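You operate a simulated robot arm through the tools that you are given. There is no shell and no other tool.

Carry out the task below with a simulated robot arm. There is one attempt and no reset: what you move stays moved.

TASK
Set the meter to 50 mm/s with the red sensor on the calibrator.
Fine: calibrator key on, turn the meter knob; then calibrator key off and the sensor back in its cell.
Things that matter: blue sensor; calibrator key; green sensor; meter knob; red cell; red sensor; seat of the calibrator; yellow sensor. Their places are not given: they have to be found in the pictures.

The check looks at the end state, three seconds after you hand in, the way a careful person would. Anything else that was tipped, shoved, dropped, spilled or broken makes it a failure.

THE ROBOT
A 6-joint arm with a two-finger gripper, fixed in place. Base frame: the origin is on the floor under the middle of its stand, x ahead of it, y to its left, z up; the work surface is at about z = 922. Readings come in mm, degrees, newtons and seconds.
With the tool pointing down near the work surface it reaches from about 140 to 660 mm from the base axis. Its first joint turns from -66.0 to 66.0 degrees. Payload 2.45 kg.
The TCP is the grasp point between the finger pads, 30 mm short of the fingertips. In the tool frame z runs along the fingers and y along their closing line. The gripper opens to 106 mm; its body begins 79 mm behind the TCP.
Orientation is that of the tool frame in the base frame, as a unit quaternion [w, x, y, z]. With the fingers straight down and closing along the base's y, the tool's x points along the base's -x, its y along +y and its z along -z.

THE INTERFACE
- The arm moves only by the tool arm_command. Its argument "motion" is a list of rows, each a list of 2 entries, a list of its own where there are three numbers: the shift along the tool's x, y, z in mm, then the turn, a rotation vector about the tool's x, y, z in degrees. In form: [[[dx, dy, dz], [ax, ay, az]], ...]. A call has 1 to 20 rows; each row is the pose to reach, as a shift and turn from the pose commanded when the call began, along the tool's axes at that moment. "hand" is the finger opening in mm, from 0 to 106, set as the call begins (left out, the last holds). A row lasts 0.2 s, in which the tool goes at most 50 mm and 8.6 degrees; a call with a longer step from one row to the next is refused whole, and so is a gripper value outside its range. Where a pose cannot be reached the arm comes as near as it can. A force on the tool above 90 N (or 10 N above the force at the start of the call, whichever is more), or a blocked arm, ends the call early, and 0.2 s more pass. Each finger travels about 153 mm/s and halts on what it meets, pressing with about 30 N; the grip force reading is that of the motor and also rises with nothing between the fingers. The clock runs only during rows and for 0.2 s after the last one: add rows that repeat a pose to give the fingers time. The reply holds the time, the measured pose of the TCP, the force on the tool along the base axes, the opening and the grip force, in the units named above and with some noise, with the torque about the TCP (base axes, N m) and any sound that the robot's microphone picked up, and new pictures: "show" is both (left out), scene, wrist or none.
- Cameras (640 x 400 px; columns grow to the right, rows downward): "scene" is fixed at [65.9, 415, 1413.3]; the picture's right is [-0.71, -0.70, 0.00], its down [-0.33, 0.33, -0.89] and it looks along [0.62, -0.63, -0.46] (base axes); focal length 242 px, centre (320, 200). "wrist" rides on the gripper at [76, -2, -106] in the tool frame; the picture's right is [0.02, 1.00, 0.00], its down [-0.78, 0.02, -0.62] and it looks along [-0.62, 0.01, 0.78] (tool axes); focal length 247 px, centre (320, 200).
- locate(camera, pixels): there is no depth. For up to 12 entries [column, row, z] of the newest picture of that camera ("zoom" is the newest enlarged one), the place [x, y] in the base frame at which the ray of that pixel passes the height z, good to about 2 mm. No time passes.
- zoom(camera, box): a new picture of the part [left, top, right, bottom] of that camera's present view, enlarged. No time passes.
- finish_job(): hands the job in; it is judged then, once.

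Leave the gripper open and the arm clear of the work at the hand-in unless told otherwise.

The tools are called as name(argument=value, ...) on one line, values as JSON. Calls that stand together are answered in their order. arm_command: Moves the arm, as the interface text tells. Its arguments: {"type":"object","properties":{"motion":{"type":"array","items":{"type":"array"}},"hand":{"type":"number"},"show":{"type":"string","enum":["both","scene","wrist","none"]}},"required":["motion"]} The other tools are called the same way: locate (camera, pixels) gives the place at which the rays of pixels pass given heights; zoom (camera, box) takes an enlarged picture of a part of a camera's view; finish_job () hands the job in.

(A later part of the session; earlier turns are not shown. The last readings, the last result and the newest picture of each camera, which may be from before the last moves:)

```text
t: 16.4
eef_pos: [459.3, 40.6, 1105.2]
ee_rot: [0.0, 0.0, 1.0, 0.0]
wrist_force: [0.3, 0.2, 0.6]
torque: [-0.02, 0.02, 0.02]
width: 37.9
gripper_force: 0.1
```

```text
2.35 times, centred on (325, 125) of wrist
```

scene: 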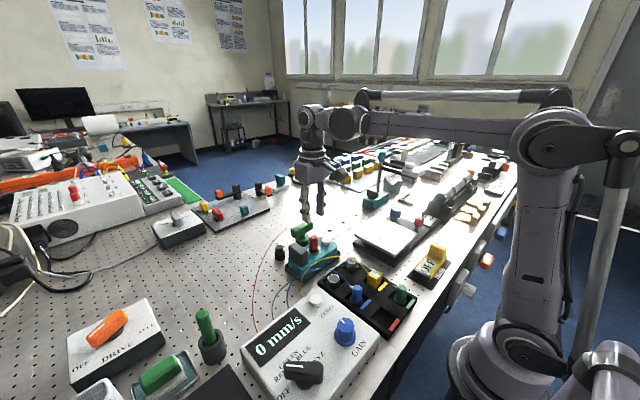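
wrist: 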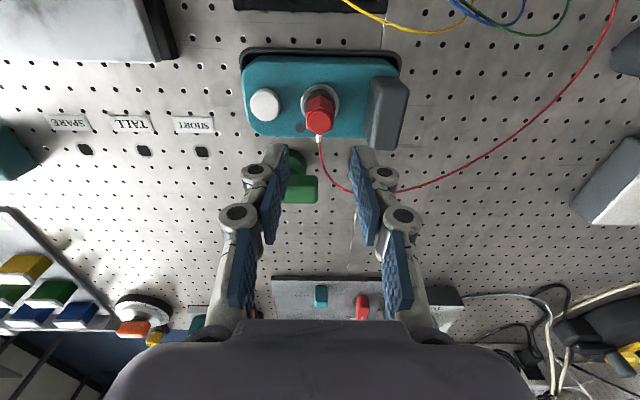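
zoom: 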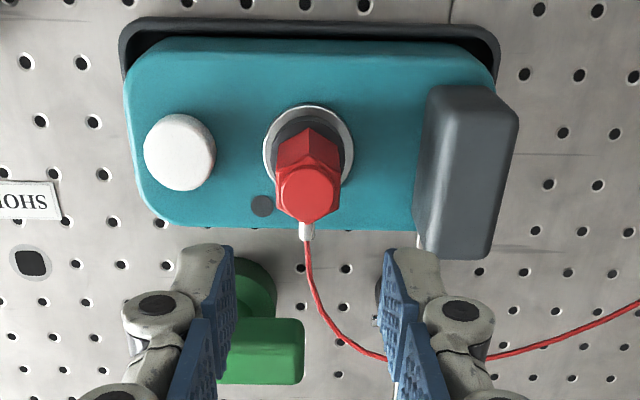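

The sensor stands upright and centred on the seat. Next is the key, so I'll measure the white round button.

locate(camera="wrist", pixels=[[265.4, 104.6, 970], [250.5, 104.6, 970], [280.5, 104.6, 970], [298, 126.5, 960], [318, 108, 970]])

locate(camera="scene", pixels=[[326.3, 240.5, 970], [321.4, 241.5, 970], [331, 241, 970]])

zoom(camera="scene", box=[300, 220, 350, 265])

```text
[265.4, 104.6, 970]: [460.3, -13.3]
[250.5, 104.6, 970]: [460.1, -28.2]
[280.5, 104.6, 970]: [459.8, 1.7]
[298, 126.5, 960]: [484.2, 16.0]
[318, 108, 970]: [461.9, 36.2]
```

```text
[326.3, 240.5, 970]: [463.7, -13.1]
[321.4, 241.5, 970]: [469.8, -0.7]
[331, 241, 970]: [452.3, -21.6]
```

```text
8.89 times, centred on (325, 242) of scene
```

zoom: 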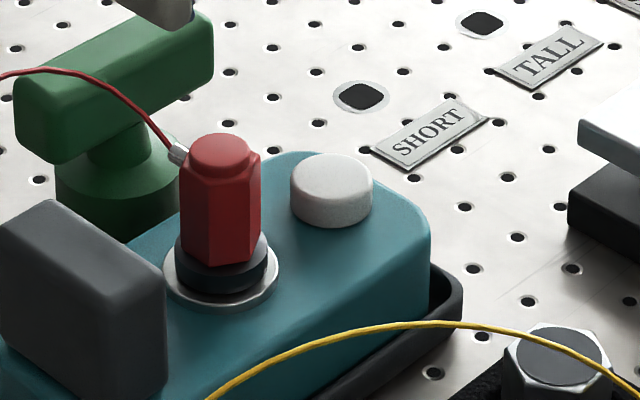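

The key's top centre is at about (461, -13.3, z≈970). I'll close the fingers, move over it at height, slightly to the -y side to stay clear of the sensor, and come down to just above it.

arm_command(motion=[[[0, -18, 0], [0, 0, 0]], [[0, -36, 0], [0, 0, 0]], [[0, -54, 0], [0, 0, 0]], [[0, -54, 0], [0, 0, 0]], [[0, -54, 25], [0, 0, 0]], [[0, -54, 50], [0, 0, 0]], [[0, -54, 75], [0, 0, 0]], [[0, -54, 95], [0, 0, 0]], [[0, -54, 95], [0, 0, 0]]], hand=0, show="both")

zoom(camera="scene", box=[280, 200, 350, 280])

zoom(camera="wrist", box=[250, 80, 430, 240])

```text
t: 18.4
eef_pos: [459.6, -14.5, 1011.7]
ee_rot: [0.0, -0.001, 1.0, 0.0]
wrist_force: [-0.3, 0.2, 0.0]
torque: [0.04, 0.0, 0.0]
width: 0.2
gripper_force: 28.3
```

scene: 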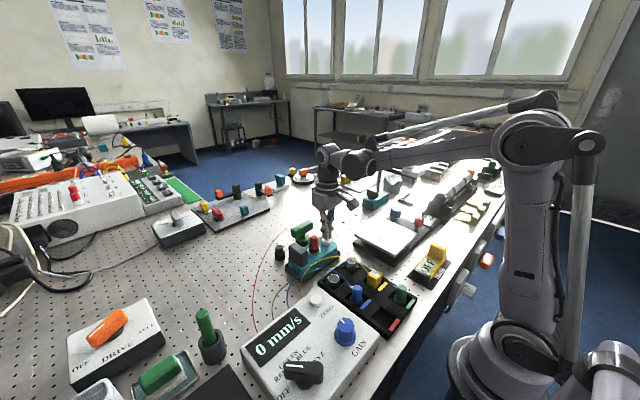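
wrist: 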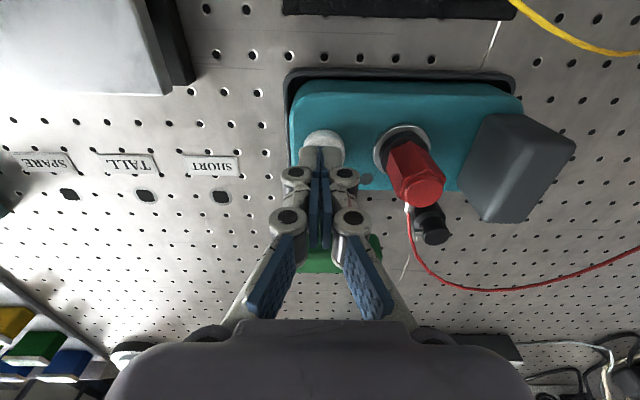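

```text
5.00 times, centred on (315, 240) of scene
```

zoom: 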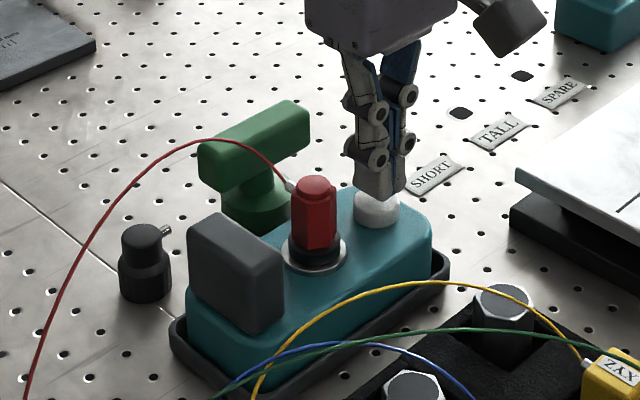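

```text
2.50 times, centred on (340, 160) of wrist
```

zoom: 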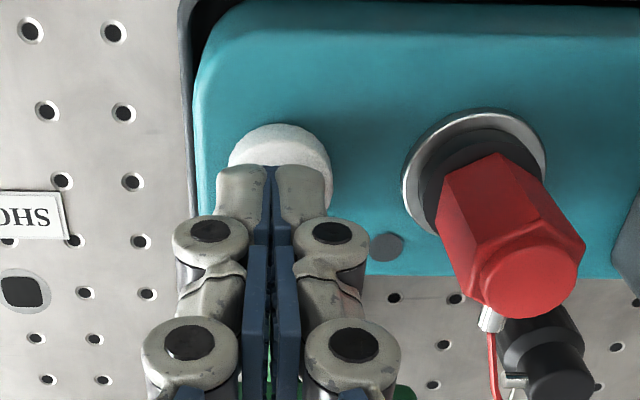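

The closed fingertips are just above the key, well clear of the sensor. I'll lower 1–2 mm at a time, watching the force, the sound and the lamp.

arm_command(motion=[[[0, 0, 2], [0, 0, 0]], [[0, 0, 4], [0, 0, 0]], [[0, 0, 6], [0, 0, 0]], [[0, 0, 8], [0, 0, 0]]], show="none")

```text
t: 19.4
eef_pos: [460.1, -14.9, 1002.1]
ee_rot: [0.0, 0.0, 1.0, 0.0]
wrist_force: [-0.6, -1.0, 1.6]
torque: [0.01, 0.0, 0.02]
width: 0.0
gripper_force: 28.5
```

Only 1.6 N so far. I'll go on in 0.5–1 mm steps.

arm_command(motion=[[[0, 0, 1], [0, 0, 0]], [[0, 0, 2], [0, 0, 0]], [[0, 0, 3], [0, 0, 0]]], show="scene")

zoom(camera="scene", box=[280, 200, 350, 280])

```text
t: 20.2
eef_pos: [459.8, -14.6, 999.2]
ee_rot: [-0.001, 0.0, 1.0, 0.0]
wrist_force: [1.0, -0.9, 3.2]
torque: [-0.03, 0.02, 0.02]
width: 6.0
gripper_force: 28.9
heard: click
```

scene: 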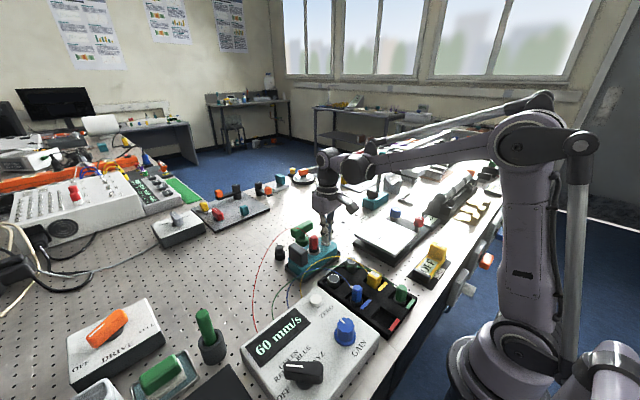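

```text
5.00 times, centred on (315, 240) of scene
```

zoom: 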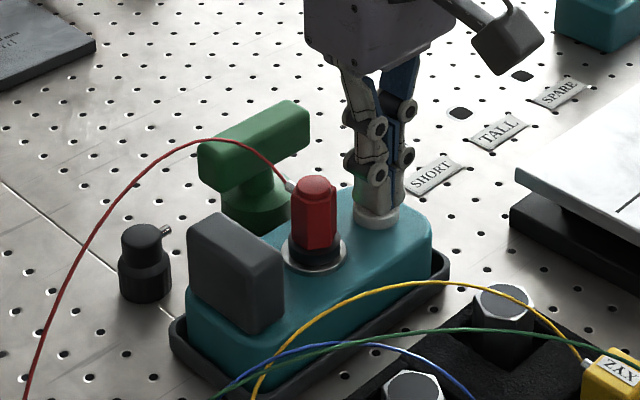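

I heard a click and the meter now reads 60 mm/s. I'll lift off the key and check that it stays on.

arm_command(motion=[[[0, 0, -5], [0, 0, 0]], [[0, 0, -20], [0, 0, 0]], [[0, 0, -50], [0, 0, 0]], [[0, 0, -85], [0, 0, 0]], [[0, 0, -110], [0, 0, 0]], [[0, 0, -110], [0, 0, 0]]], show="both")

zoom(camera="scene", box=[280, 200, 350, 280])

zoom(camera="scene", box=[240, 280, 400, 400])

```text
t: 21.6
eef_pos: [460.6, -14.7, 1110.5]
ee_rot: [0.0, 0.0, 1.0, 0.001]
wrist_force: [-0.3, -0.4, 0.4]
torque: [0.0, 0.04, 0.01]
width: 0.1
gripper_force: 28.3
```

scene: 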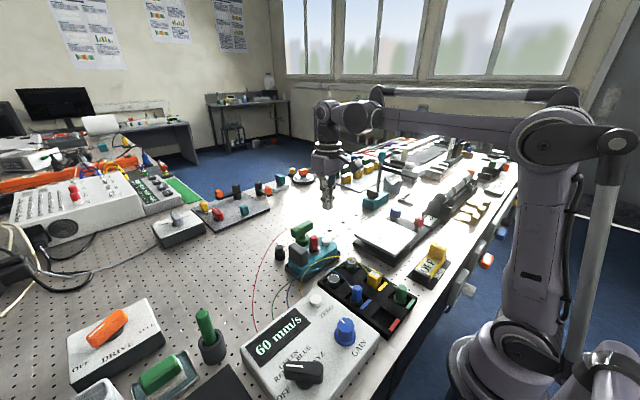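
wrist: 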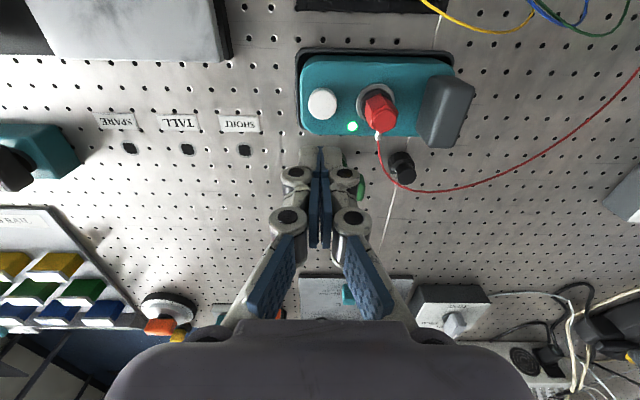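

```text
5.00 times, centred on (315, 240) of scene
```

zoom: 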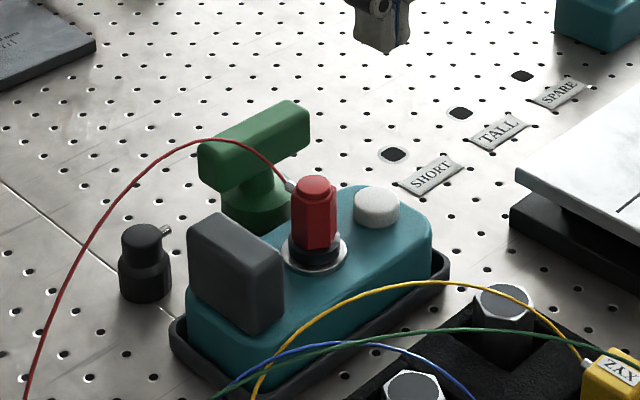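

```text
3.33 times, centred on (320, 340) of scene
```

zoom: 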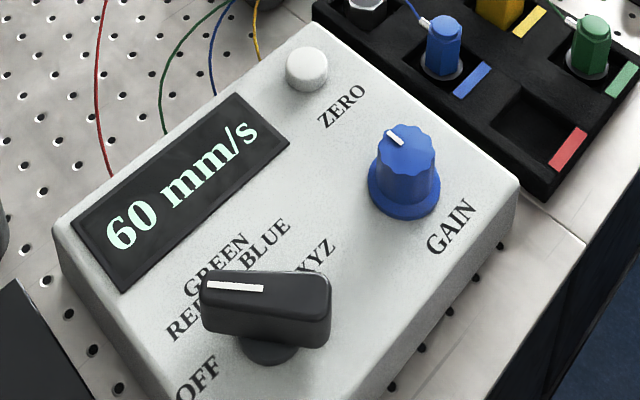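

The key stays on (lamp green) and the meter reads 60 mm/s. Next I'll carry the hand high over to the GAIN knob, opening the fingers to 60 mm, and look down at it.

arm_command(motion=[[[28, 23, 0], [0, 0, 0]], [[56, 46, 0], [0, 0, 0]], [[84, 69, 0], [0, 0, 0]], [[112, 92, 0], [0, 0, 0]], [[140, 115, 0], [0, 0, 0]], [[168, 138, 0], [0, 0, 0]], [[196, 161, 0], [0, 0, 0]], [[224, 185, 0], [0, 0, 0]], [[224, 185, 0], [0, 0, 0]], [[224, 185, 0], [0, 0, 0]]], hand=60, show="both")

zoom(camera="wrist", box=[250, 40, 450, 200])

zoom(camera="scene", box=[240, 280, 400, 400])

```text
t: 23.8
eef_pos: [235.8, 170.6, 1107.9]
ee_rot: [0.0, 0.0, 1.0, 0.0]
wrist_force: [0.1, -0.1, 0.5]
torque: [0.01, 0.01, 0.01]
width: 60.0
gripper_force: 0.1
```

scene: 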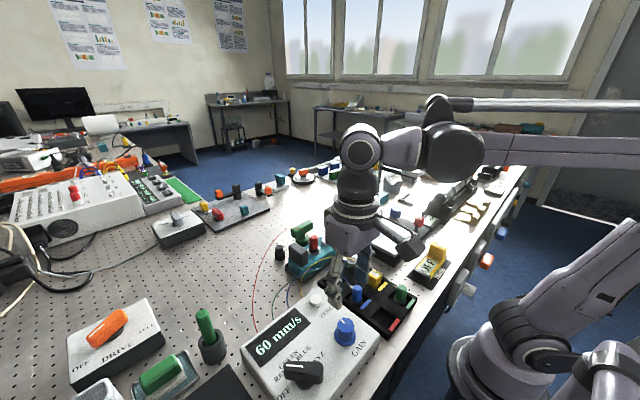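
wrist: 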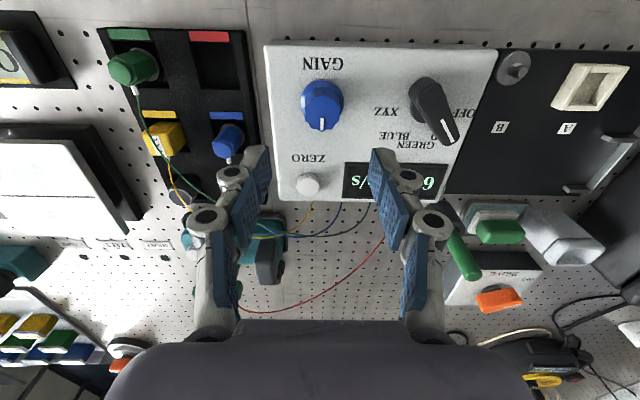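

```text
2.50 times, centred on (350, 120) of wrist
```

zoom: 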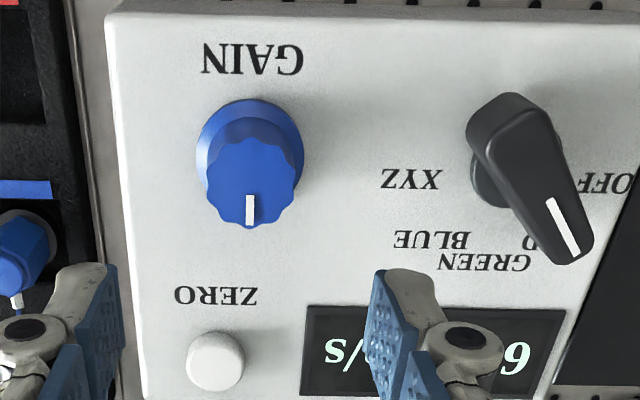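

```text
3.33 times, centred on (320, 340) of scene
```

zoom: 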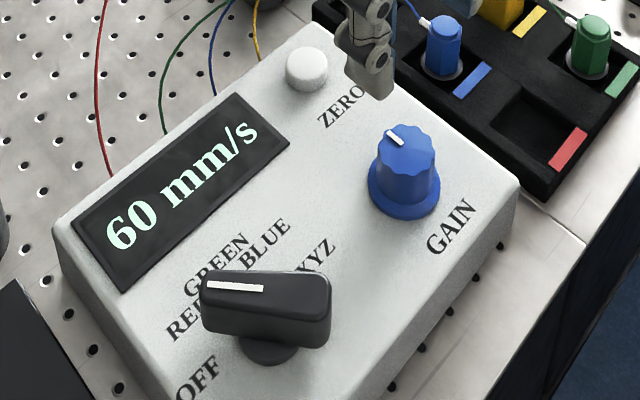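

I'll locate the knob's skirt and cap top from both views.

locate(camera="wrist", pixels=[[322, 99.6, 958], [322, 113.2, 990], [304, 113, 990], [339, 113, 990], [322, 128, 990]])

locate(camera="scene", pixels=[[345.2, 336.1, 958], [346, 324, 990]])

```text
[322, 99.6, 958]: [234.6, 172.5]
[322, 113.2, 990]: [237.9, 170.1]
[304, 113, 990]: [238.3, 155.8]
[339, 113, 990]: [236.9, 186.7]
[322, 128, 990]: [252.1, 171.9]
```

```text
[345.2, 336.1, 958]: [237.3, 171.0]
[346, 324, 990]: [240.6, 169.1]
```

The GAIN knob's axis is at about (237.5, 171), cap top z≈988, cap about 30 mm across. I'll come down so the fingertips end at z≈971, above the skirt.

arm_command(motion=[[[-0.7, 1, 25], [0, 0, 0]], [[-0.7, 1, 50], [0, 0, 0]], [[-0.7, 1, 75], [0, 0, 0]], [[-0.7, 1, 90], [0, 0, 0]], [[-0.7, 1, 100], [0, 0, 0]], [[-0.7, 1, 108], [0, 0, 0]], [[-0.7, 1, 108], [0, 0, 0]]], show="both")

zoom(camera="wrist", box=[230, 100, 410, 260])

zoom(camera="scene", box=[240, 280, 400, 400])

```text
t: 25.4
eef_pos: [236.2, 171.6, 1001.8]
ee_rot: [0.0, 0.0, 1.0, 0.0]
wrist_force: [-0.2, 0.3, -0.6]
torque: [0.01, 0.0, 0.0]
width: 60.2
gripper_force: 0.1
```

scene: 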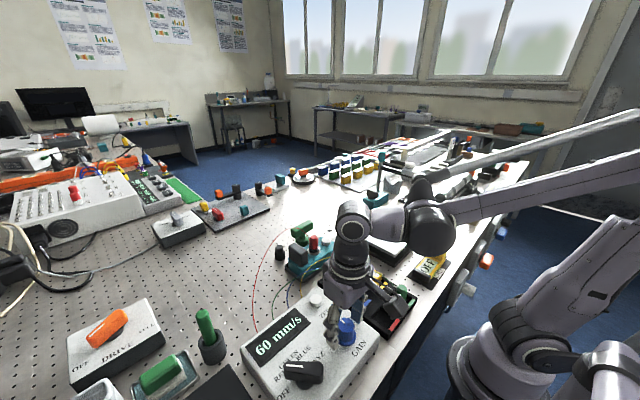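
wrist: 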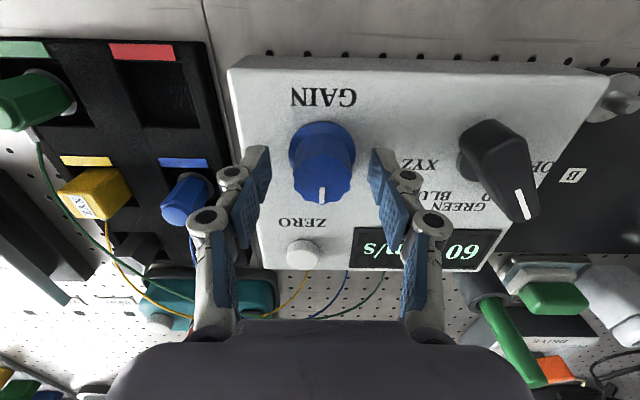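

```text
2.50 times, centred on (320, 180) of wrist
```

zoom: 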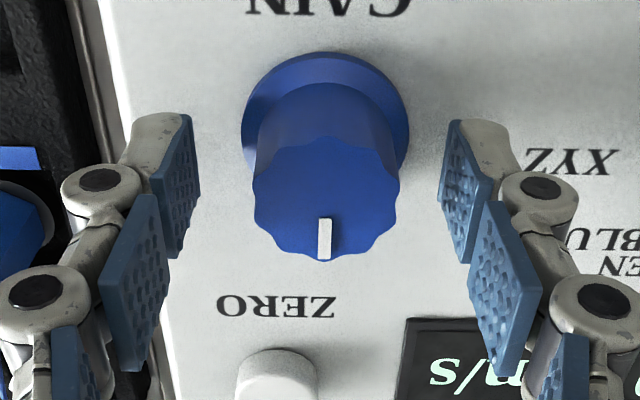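

```text
3.33 times, centred on (320, 340) of scene
```

zoom: 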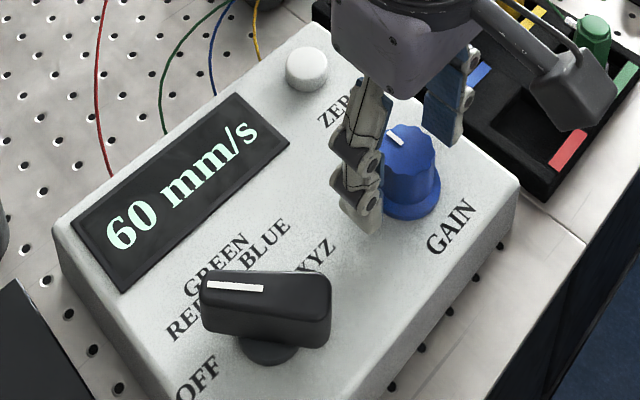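

The knob sits between the fingers. I'll shift +1 mm in y to centre it and close.

arm_command(motion=[[[0, 1, 0], [0, 0, 0]], [[0, 1, 0], [0, 0, 0]], [[0, 1, 0], [0, 0, 0]], [[0, 1, 0], [0, 0, 0]]], hand=20, show="both")

zoom(camera="scene", box=[240, 280, 400, 400])

zoom(camera="wrist", box=[230, 100, 410, 260])

```text
t: 26.4
eef_pos: [236.2, 172.4, 1002.2]
ee_rot: [0.001, 0.0, 1.0, 0.0]
wrist_force: [-1.4, 1.4, 3.9]
torque: [-0.03, 0.1, 0.0]
width: 32.3
gripper_force: 45.2
```

scene: 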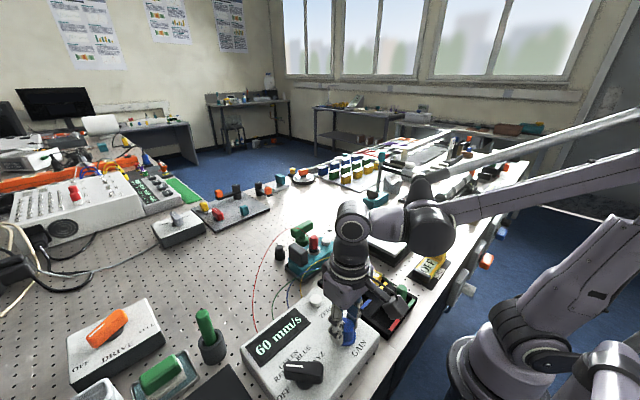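
wrist: 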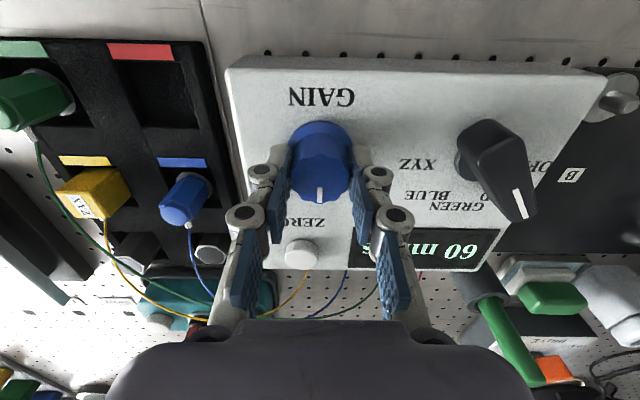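

```text
3.33 times, centred on (320, 340) of scene
```

zoom: 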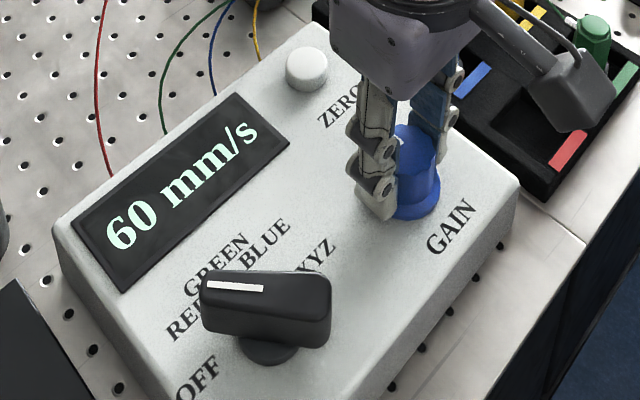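

```text
2.50 times, centred on (320, 180) of wrist
```

zoom: 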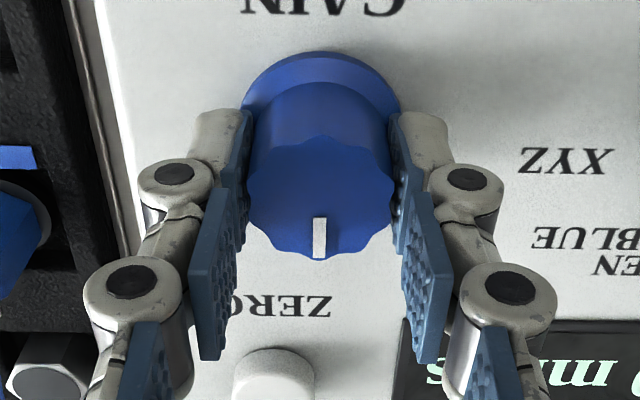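

The knob is held at 32.3 mm and the display stays readable in the scene view. I'll turn 6° counter-clockwise seen from above, which is negative about tool z, and read the meter.

arm_command(motion=[[[0, 0, 0], [0, 0, -2]], [[0, 0, 0], [0, 0, -4]], [[0, 0, 0], [0, 0, -6]], [[0, 0, 0], [0, 0, -6]]], show="scene")

zoom(camera="scene", box=[240, 280, 400, 400])

```text
t: 27.4
eef_pos: [236.6, 174.1, 1001.2]
ee_rot: [0.0, -0.052, 0.999, 0.001]
wrist_force: [-4.1, 5.6, -4.7]
torque: [0.21, -0.15, 0.0]
width: 32.0
gripper_force: 44.6
```

scene: 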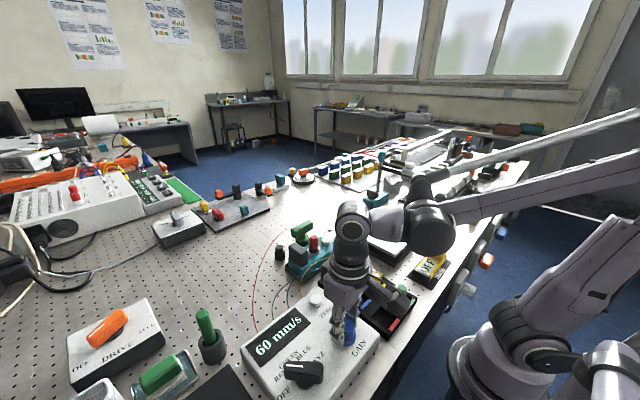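

```text
3.33 times, centred on (320, 340) of scene
```

zoom: 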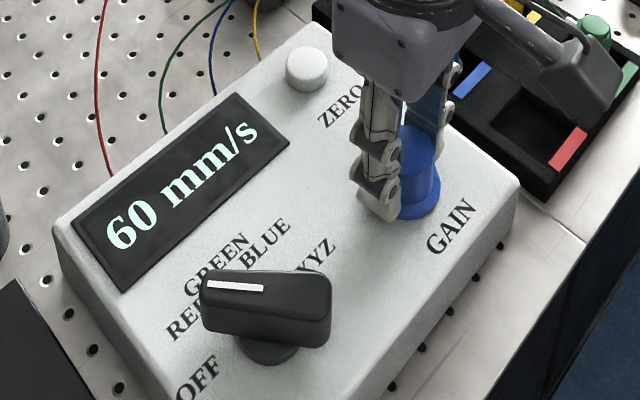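

Still 60 after 6°. I'll check in the wrist view whether the knob followed the fingers.

zoom(camera="wrist", box=[230, 100, 410, 260])

```text
2.50 times, centred on (320, 180) of wrist
```

zoom: 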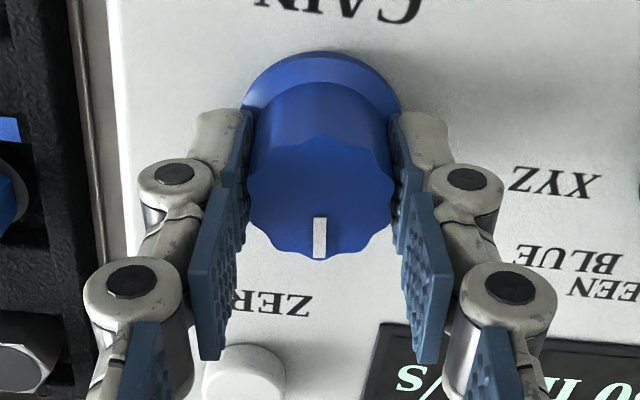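

The knob turned with the hand: its mark is unchanged relative to the fingers and the panel text has rotated. I'll turn another 6°.

arm_command(motion=[[[0, 0, 0], [0, 0, -2]], [[0, 0, 0], [0, 0, -4]], [[0, 0, 0], [0, 0, -6]], [[0, 0, 0], [0, 0, -6]]], show="scene")

zoom(camera="scene", box=[240, 280, 400, 400])

zoom(camera="wrist", box=[230, 100, 410, 260])

```text
t: 28.4
eef_pos: [238.3, 172.6, 1001.9]
ee_rot: [0.0, -0.104, 0.995, 0.001]
wrist_force: [-4.5, 7.2, -17.6]
torque: [0.24, 0.02, -0.03]
width: 32.4
gripper_force: 45.2
```

scene: 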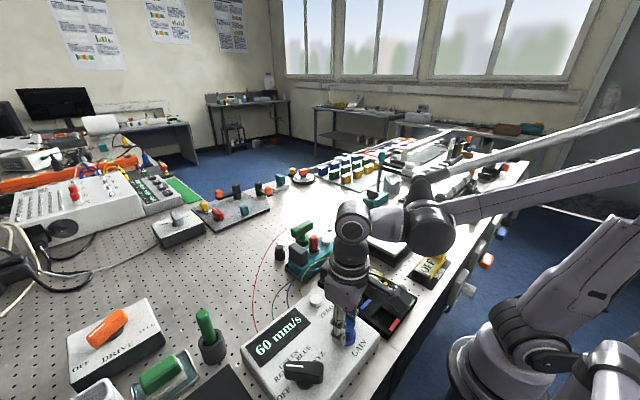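

```text
3.33 times, centred on (320, 340) of scene
```

zoom: 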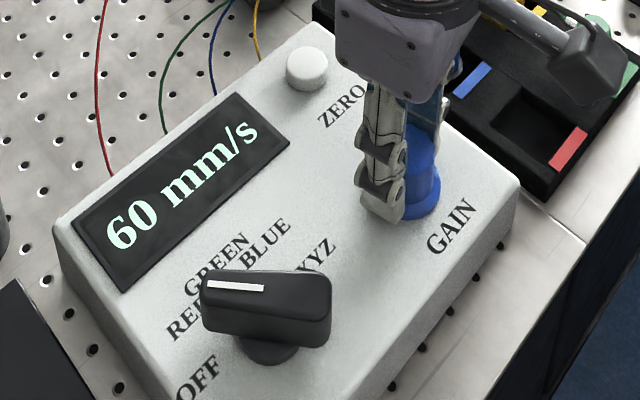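

```text
2.50 times, centred on (320, 180) of wrist
```

zoom: 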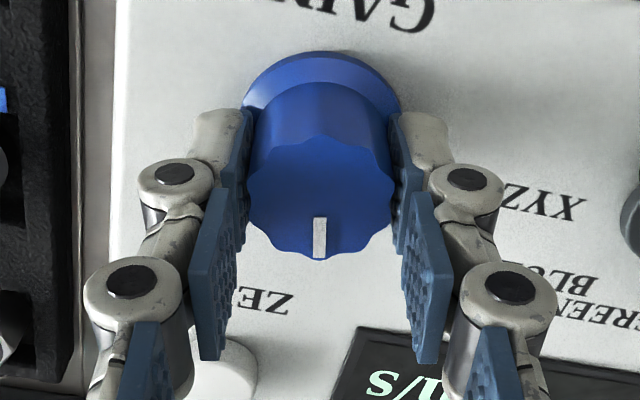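

Still 60 after 12°, though the knob is turning. The downward pull is at -17.6 N, so I'll lower 1 mm to relax it while turning 8° more.

arm_command(motion=[[[0, 0, 1], [0, 0, 0]], [[0, 0, 1], [0, 0, -3]], [[0, 0, 1], [0, 0, -6]], [[0, 0, 1], [0, 0, -8]], [[0, 0, 1], [0, 0, -8]]], show="scene")

zoom(camera="scene", box=[240, 280, 400, 400])

zoom(camera="wrist", box=[230, 100, 410, 260])

```text
t: 29.6
eef_pos: [237.6, 173.3, 1001.4]
ee_rot: [-0.001, -0.174, 0.985, 0.001]
wrist_force: [-7.0, 9.5, 30.2]
torque: [0.04, 0.87, -0.04]
width: 32.4
gripper_force: 45.4
```

scene: 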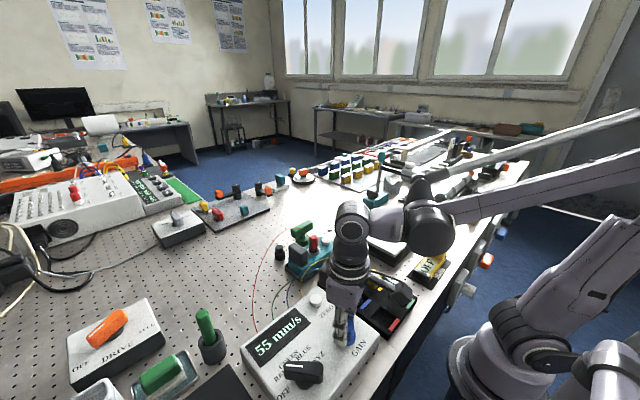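

```text
3.33 times, centred on (320, 340) of scene
```

zoom: 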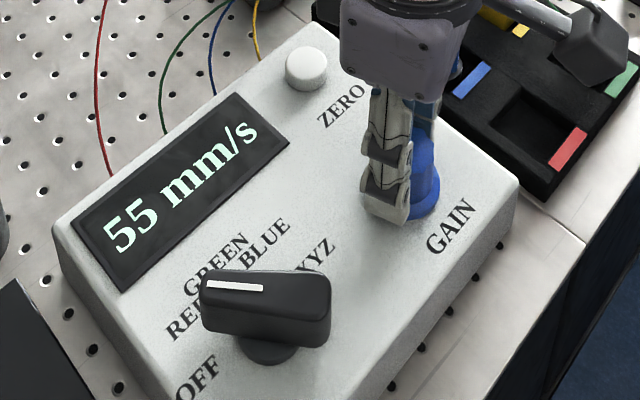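

```text
2.50 times, centred on (320, 180) of wrist
```

zoom: 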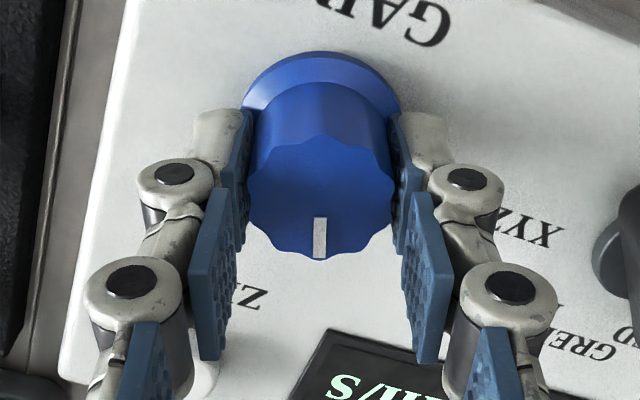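

The meter now reads 55 at 20°, so it steps by 5. The push is now +30 N, so I'll back off 0.5 mm and keep turning in 4° steps to find where 50 begins.

arm_command(motion=[[[0, 0, -0.6], [0, 0, 0]], [[0, 0, -0.6], [0, 0, -2]], [[0, 0, -0.6], [0, 0, -4]], [[0, 0, -0.6], [0, 0, -4]]], show="scene")

zoom(camera="scene", box=[240, 280, 400, 400])

```text
t: 30.6
eef_pos: [236.6, 173.7, 1001.0]
ee_rot: [0.001, -0.208, 0.978, 0.001]
wrist_force: [-2.4, 14.3, 21.8]
torque: [0.4, 0.19, -0.01]
width: 32.3
gripper_force: 44.7
```

scene: 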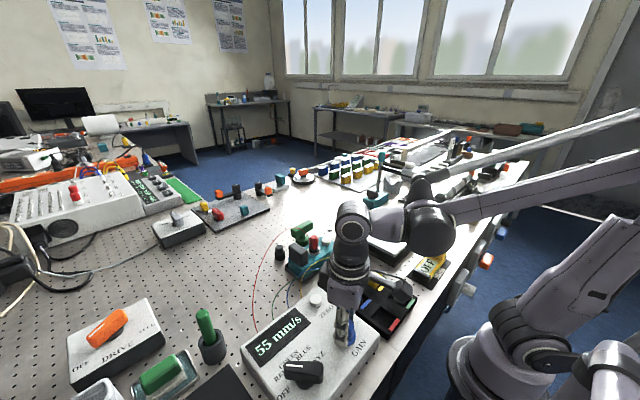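

```text
3.33 times, centred on (320, 340) of scene
```

zoom: 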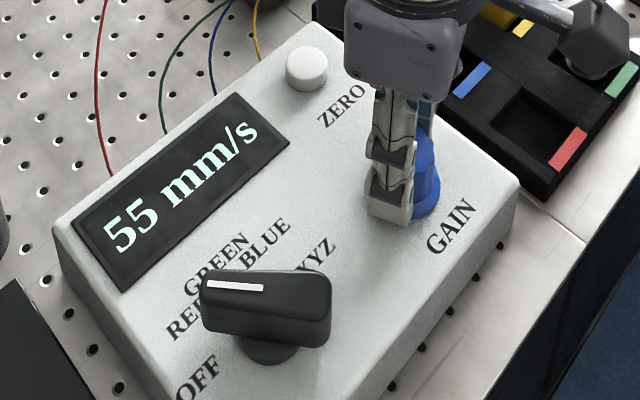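

Still 55 at 24°. I'll continue 4° more, easing the side and down forces a little.

arm_command(motion=[[[-0.2, 0.4, -0.4], [0, 0, 0]], [[-0.2, 0.4, -0.4], [0, 0, -2]], [[-0.2, 0.4, -0.4], [0, 0, -4]], [[-0.2, 0.4, -0.4], [0, 0, -4]]], show="scene")

zoom(camera="scene", box=[240, 280, 400, 400])

```text
t: 31.6
eef_pos: [236.8, 173.8, 1002.3]
ee_rot: [0.001, -0.241, 0.97, 0.001]
wrist_force: [-1.1, 15.9, -5.0]
torque: [0.69, -0.46, -0.02]
width: 32.2
gripper_force: 45.1
```

scene: 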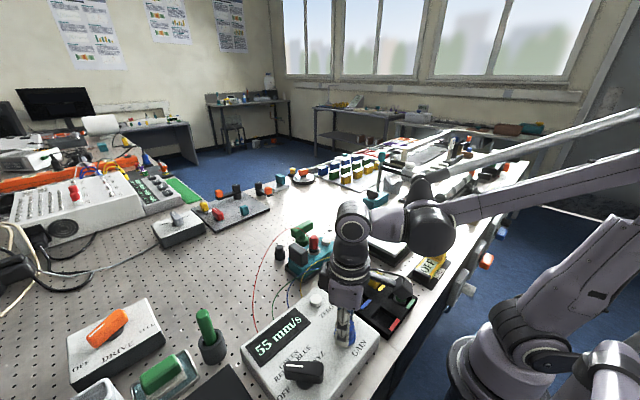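

```text
3.33 times, centred on (320, 340) of scene
```

zoom: 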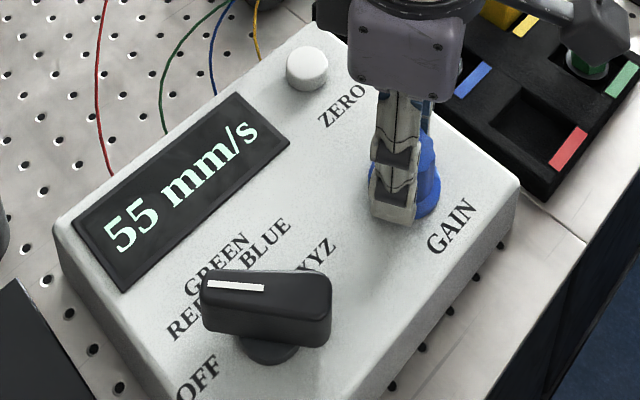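

55 at 28°. Another 4°.

arm_command(motion=[[[0, 0, 0], [0, 0, -2]], [[0, 0, 0], [0, 0, -4]], [[0, 0, 0], [0, 0, -4]]], show="scene")

zoom(camera="scene", box=[240, 280, 400, 400])

```text
t: 32.4
eef_pos: [236.8, 173.5, 1001.3]
ee_rot: [0.0, -0.277, 0.961, 0.001]
wrist_force: [-4.6, 16.4, -8.6]
torque: [0.78, -0.55, -0.01]
width: 32.1
gripper_force: 45.2
```

scene: 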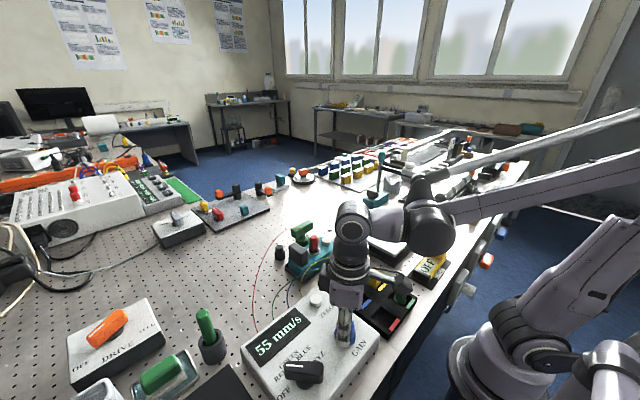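

```text
3.33 times, centred on (320, 340) of scene
```

zoom: 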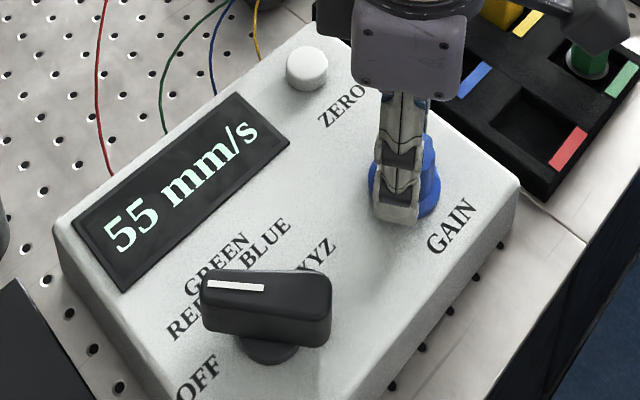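

Still 55 at 32°. I'll go on, 4° more, and check the mark in the wrist view too.

arm_command(motion=[[[0, 0, 0.1], [0, 0, -2]], [[0, 0, 0.1], [0, 0, -4]], [[0, 0, 0.1], [0, 0, -4]]], show="both")

zoom(camera="scene", box=[240, 280, 400, 400])

zoom(camera="wrist", box=[230, 100, 410, 260])

```text
t: 33.2
eef_pos: [236.1, 174.7, 1002.2]
ee_rot: [0.001, -0.309, 0.951, 0.0]
wrist_force: [-2.5, 15.8, -7.6]
torque: [0.3, 0.14, -0.04]
width: 32.3
gripper_force: 44.9
```

scene: 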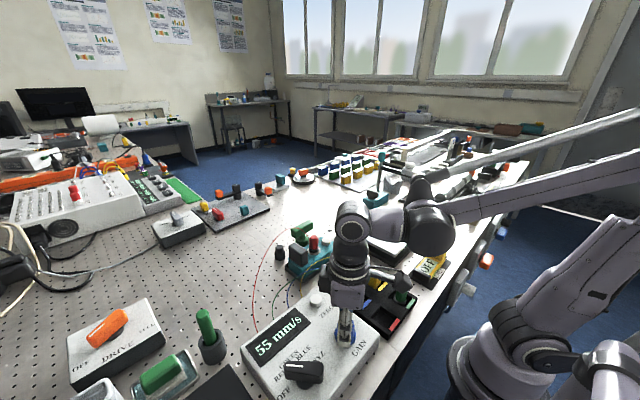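
wrist: 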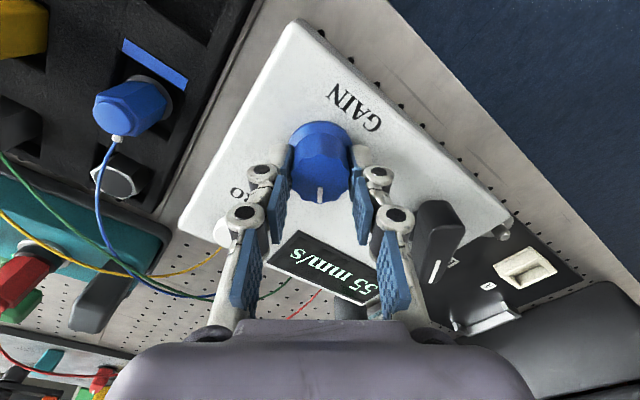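

```text
3.33 times, centred on (320, 340) of scene
```

zoom: 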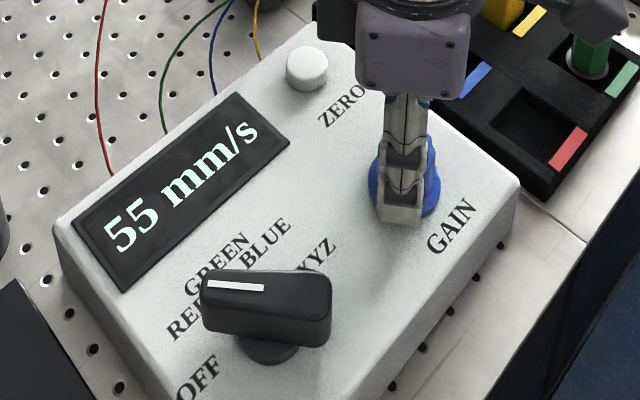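

```text
2.50 times, centred on (320, 180) of wrist
```

zoom: 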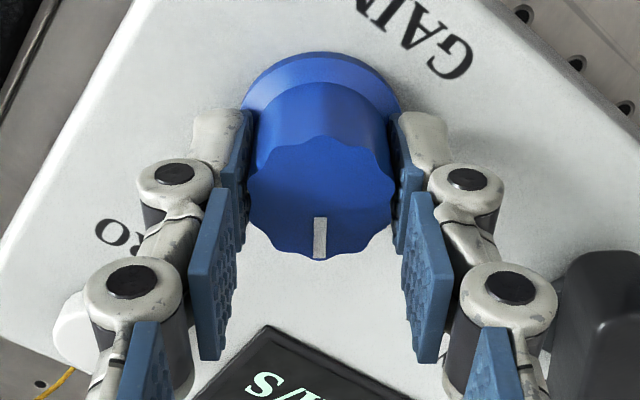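

The knob is firmly following and the meter still reads 55 at 36°, so each 5 mm/s step covers a wide angle. I'll turn 6° more.

arm_command(motion=[[[0, 0, 0.1], [0, 0, -2]], [[0, 0, 0.1], [0, 0, -4]], [[0, 0, 0.1], [0, 0, -6]], [[0, 0, 0.1], [0, 0, -6]]], show="scene")

zoom(camera="scene", box=[240, 280, 400, 400])

```text
t: 34.2
eef_pos: [237.4, 175.0, 1001.3]
ee_rot: [-0.001, -0.358, 0.934, 0.001]
wrist_force: [-4.3, 16.2, -4.5]
torque: [0.35, 0.12, -0.05]
width: 32.3
gripper_force: 45.3
```

scene: 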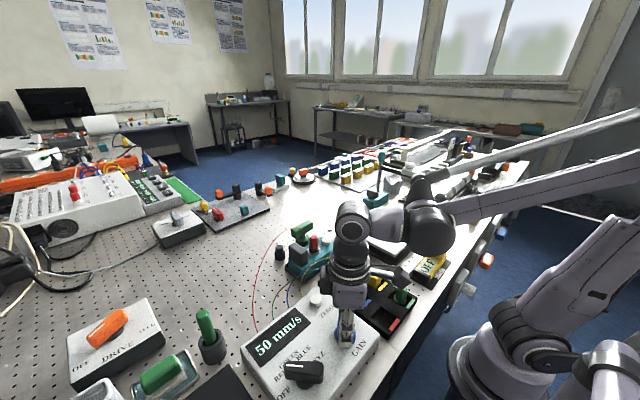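

```text
3.33 times, centred on (320, 340) of scene
```

zoom: 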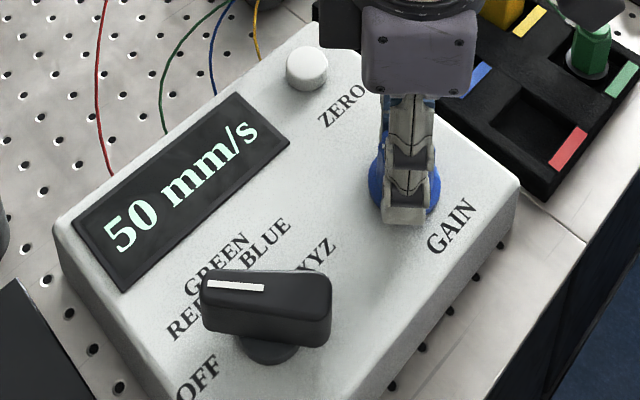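

The meter reads 50 at 42°, and the step edges came near 16° and 39°. I'll turn about 9° more to sit in the middle of the "50" band, so it holds when I let go.

arm_command(motion=[[[0, 0, 0.1], [0, 0, -3]], [[0, 0, 0.1], [0, 0, -6]], [[0, 0, 0.1], [0, 0, -9]], [[0, 0, 0.1], [0, 0, -9]]], show="scene")

zoom(camera="scene", box=[240, 280, 400, 400])

zoom(camera="wrist", box=[230, 100, 410, 260])

```text
t: 35.2
eef_pos: [236.5, 172.5, 1001.8]
ee_rot: [0.0, -0.431, 0.902, 0.002]
wrist_force: [-4.7, 16.0, 2.8]
torque: [0.14, 0.35, -0.03]
width: 32.6
gripper_force: 45.6
```

scene: 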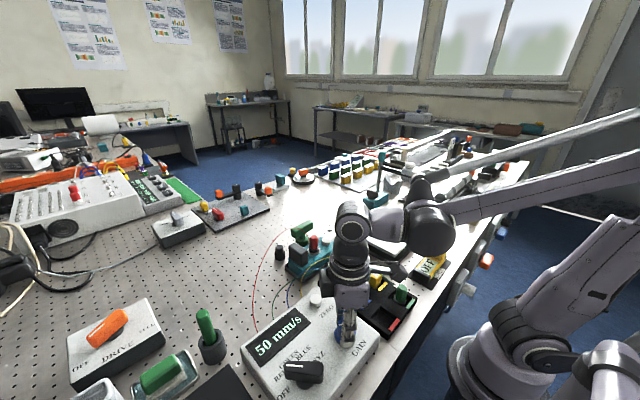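

```text
3.33 times, centred on (320, 340) of scene
```

zoom: 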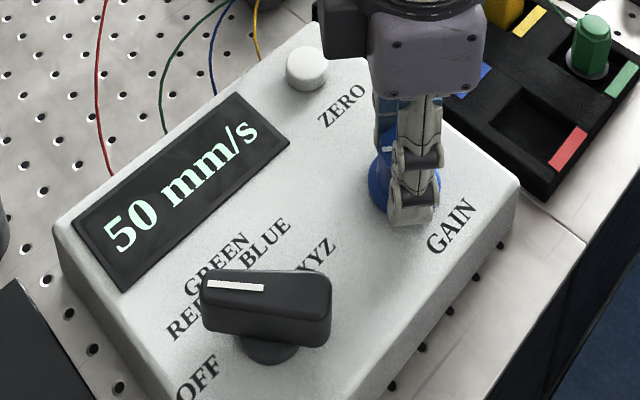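

```text
2.50 times, centred on (320, 180) of wrist
```

zoom: 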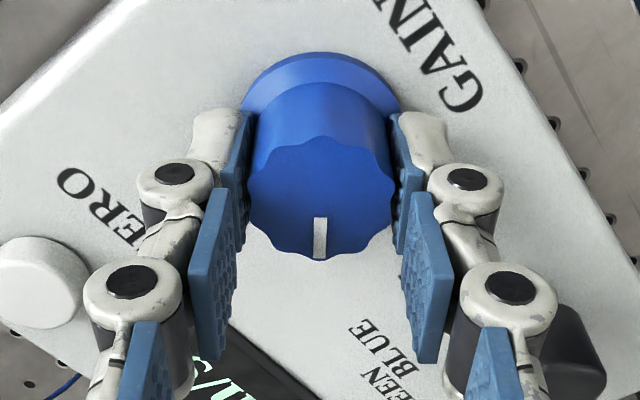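

It reads 50 mm/s. I'll release the knob by opening to 56 mm, and check that the reading holds.

arm_command(motion=[[[0, 0, 0], [0, 0, 0]], [[0, 0, 0], [0, 0, 0]], [[0, 0, 0], [0, 0, 0]]], hand=56, show="none")

arm_command(motion=[[[0, 0, -10], [0, 0, 0]], [[0, 0, -30], [0, 0, 0]], [[0, 0, -60], [0, 0, 0]], [[0, 0, -95], [0, 0, 0]], [[0, 0, -95], [0, 0, 0]]], show="both")

zoom(camera="scene", box=[240, 280, 400, 400])

```text
t: 36.0
eef_pos: [236.9, 174.2, 1001.5]
ee_rot: [-0.001, -0.431, 0.902, 0.0]
wrist_force: [0.0, 0.1, 0.3]
torque: [0.01, -0.07, 0.01]
width: 55.8
gripper_force: 0.0
```

```text
t: 37.2
eef_pos: [237.0, 173.1, 1097.2]
ee_rot: [0.0, -0.431, 0.902, 0.001]
wrist_force: [0.2, -0.5, 0.0]
torque: [0.01, -0.01, 0.01]
width: 55.9
gripper_force: 0.1
```

scene: 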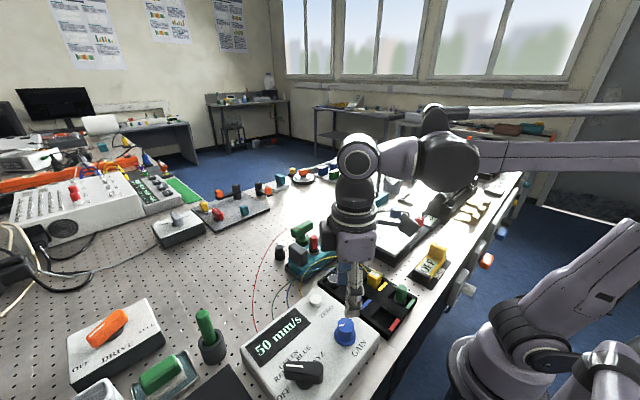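
wrist: 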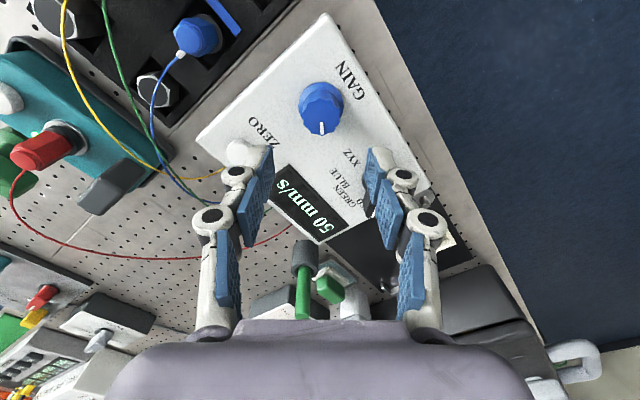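

```text
3.33 times, centred on (320, 340) of scene
```

zoom: 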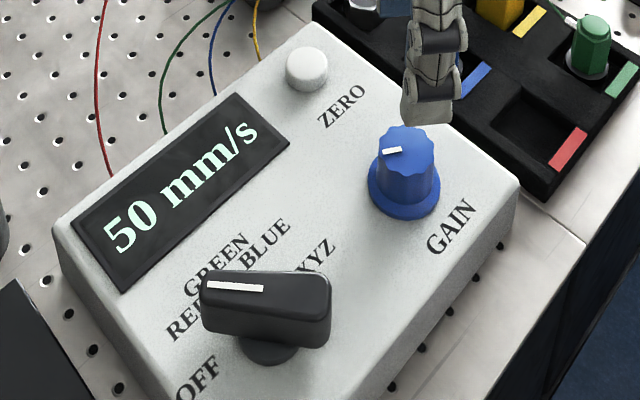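

The reading holds at 50 mm/s. I'll rotate the hand back 51° at height so the tool is square again and close the fingers.

arm_command(motion=[[[0, 0, -5], [0, 0, 6.5]], [[0, 0, -10], [0, 0, 13]], [[0, 0, -14], [0, 0, 19.5]], [[0, 0, -14], [0, 0, 26]], [[0, 0, -14], [0, 0, 32.5]], [[0, 0, -14], [0, 0, 39]], [[0, 0, -14], [0, 0, 45]], [[0, 0, -14], [0, 0, 51]], [[0, 0, -14], [0, 0, 51]]], hand=0, show="none")

```text
t: 39.2
eef_pos: [237.9, 173.5, 1110.2]
ee_rot: [0.0, 0.001, 1.0, 0.0]
wrist_force: [-0.2, 0.4, 0.7]
torque: [0.03, 0.01, -0.01]
width: 0.0
gripper_force: 28.8
```

The tool is square again at (238, 173, 1110). I'll move back over the key at the same height.

arm_command(motion=[[[-28, -23.5, 0], [0, 0, 0]], [[-56, -47, 0], [0, 0, 0]], [[-84, -70.5, 0], [0, 0, 0]], [[-112, -94, 0], [0, 0, 0]], [[-140, -117.5, 0], [0, 0, 0]], [[-168, -141, 0], [0, 0, 0]], [[-196, -164.5, 0], [0, 0, 0]], [[-223.3, -187.5, 0], [0, 0, 0]], [[-223.3, -187.5, 0], [0, 0, 0]], [[-223.3, -187.5, 0], [0, 0, 0]]], show="both")

zoom(camera="wrist", box=[250, 40, 480, 220])

```text
t: 41.4
eef_pos: [461.7, -14.9, 1109.4]
ee_rot: [0.0, 0.0, 1.0, 0.0]
wrist_force: [0.6, 0.4, 0.2]
torque: [0.01, -0.03, -0.01]
width: 0.0
gripper_force: 28.9
```

scene: 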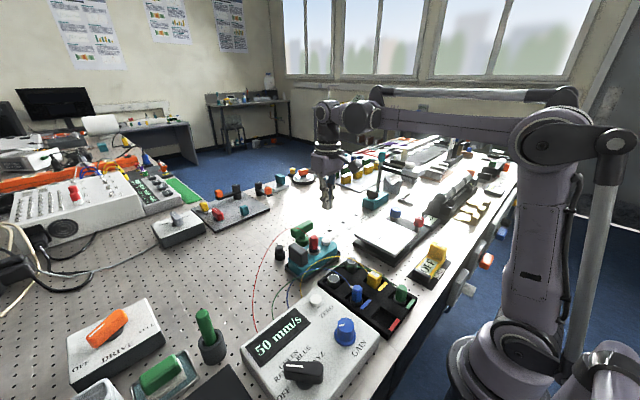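
wrist: 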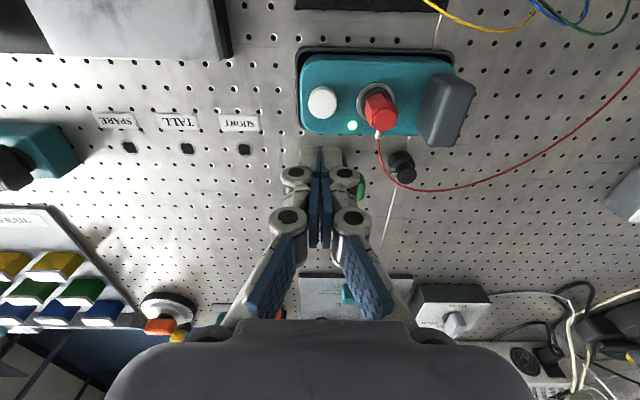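

```text
2.22 times, centred on (365, 130) of wrist
```

zoom: 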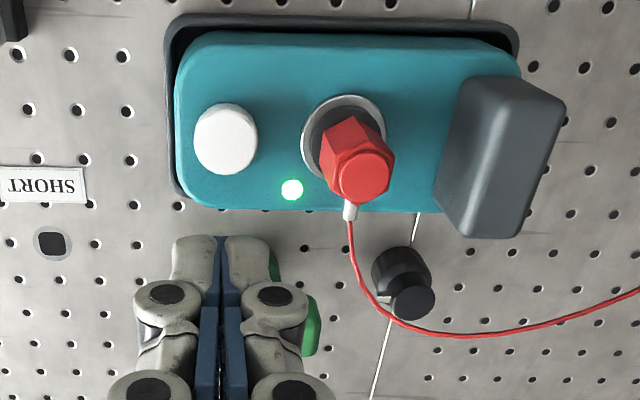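

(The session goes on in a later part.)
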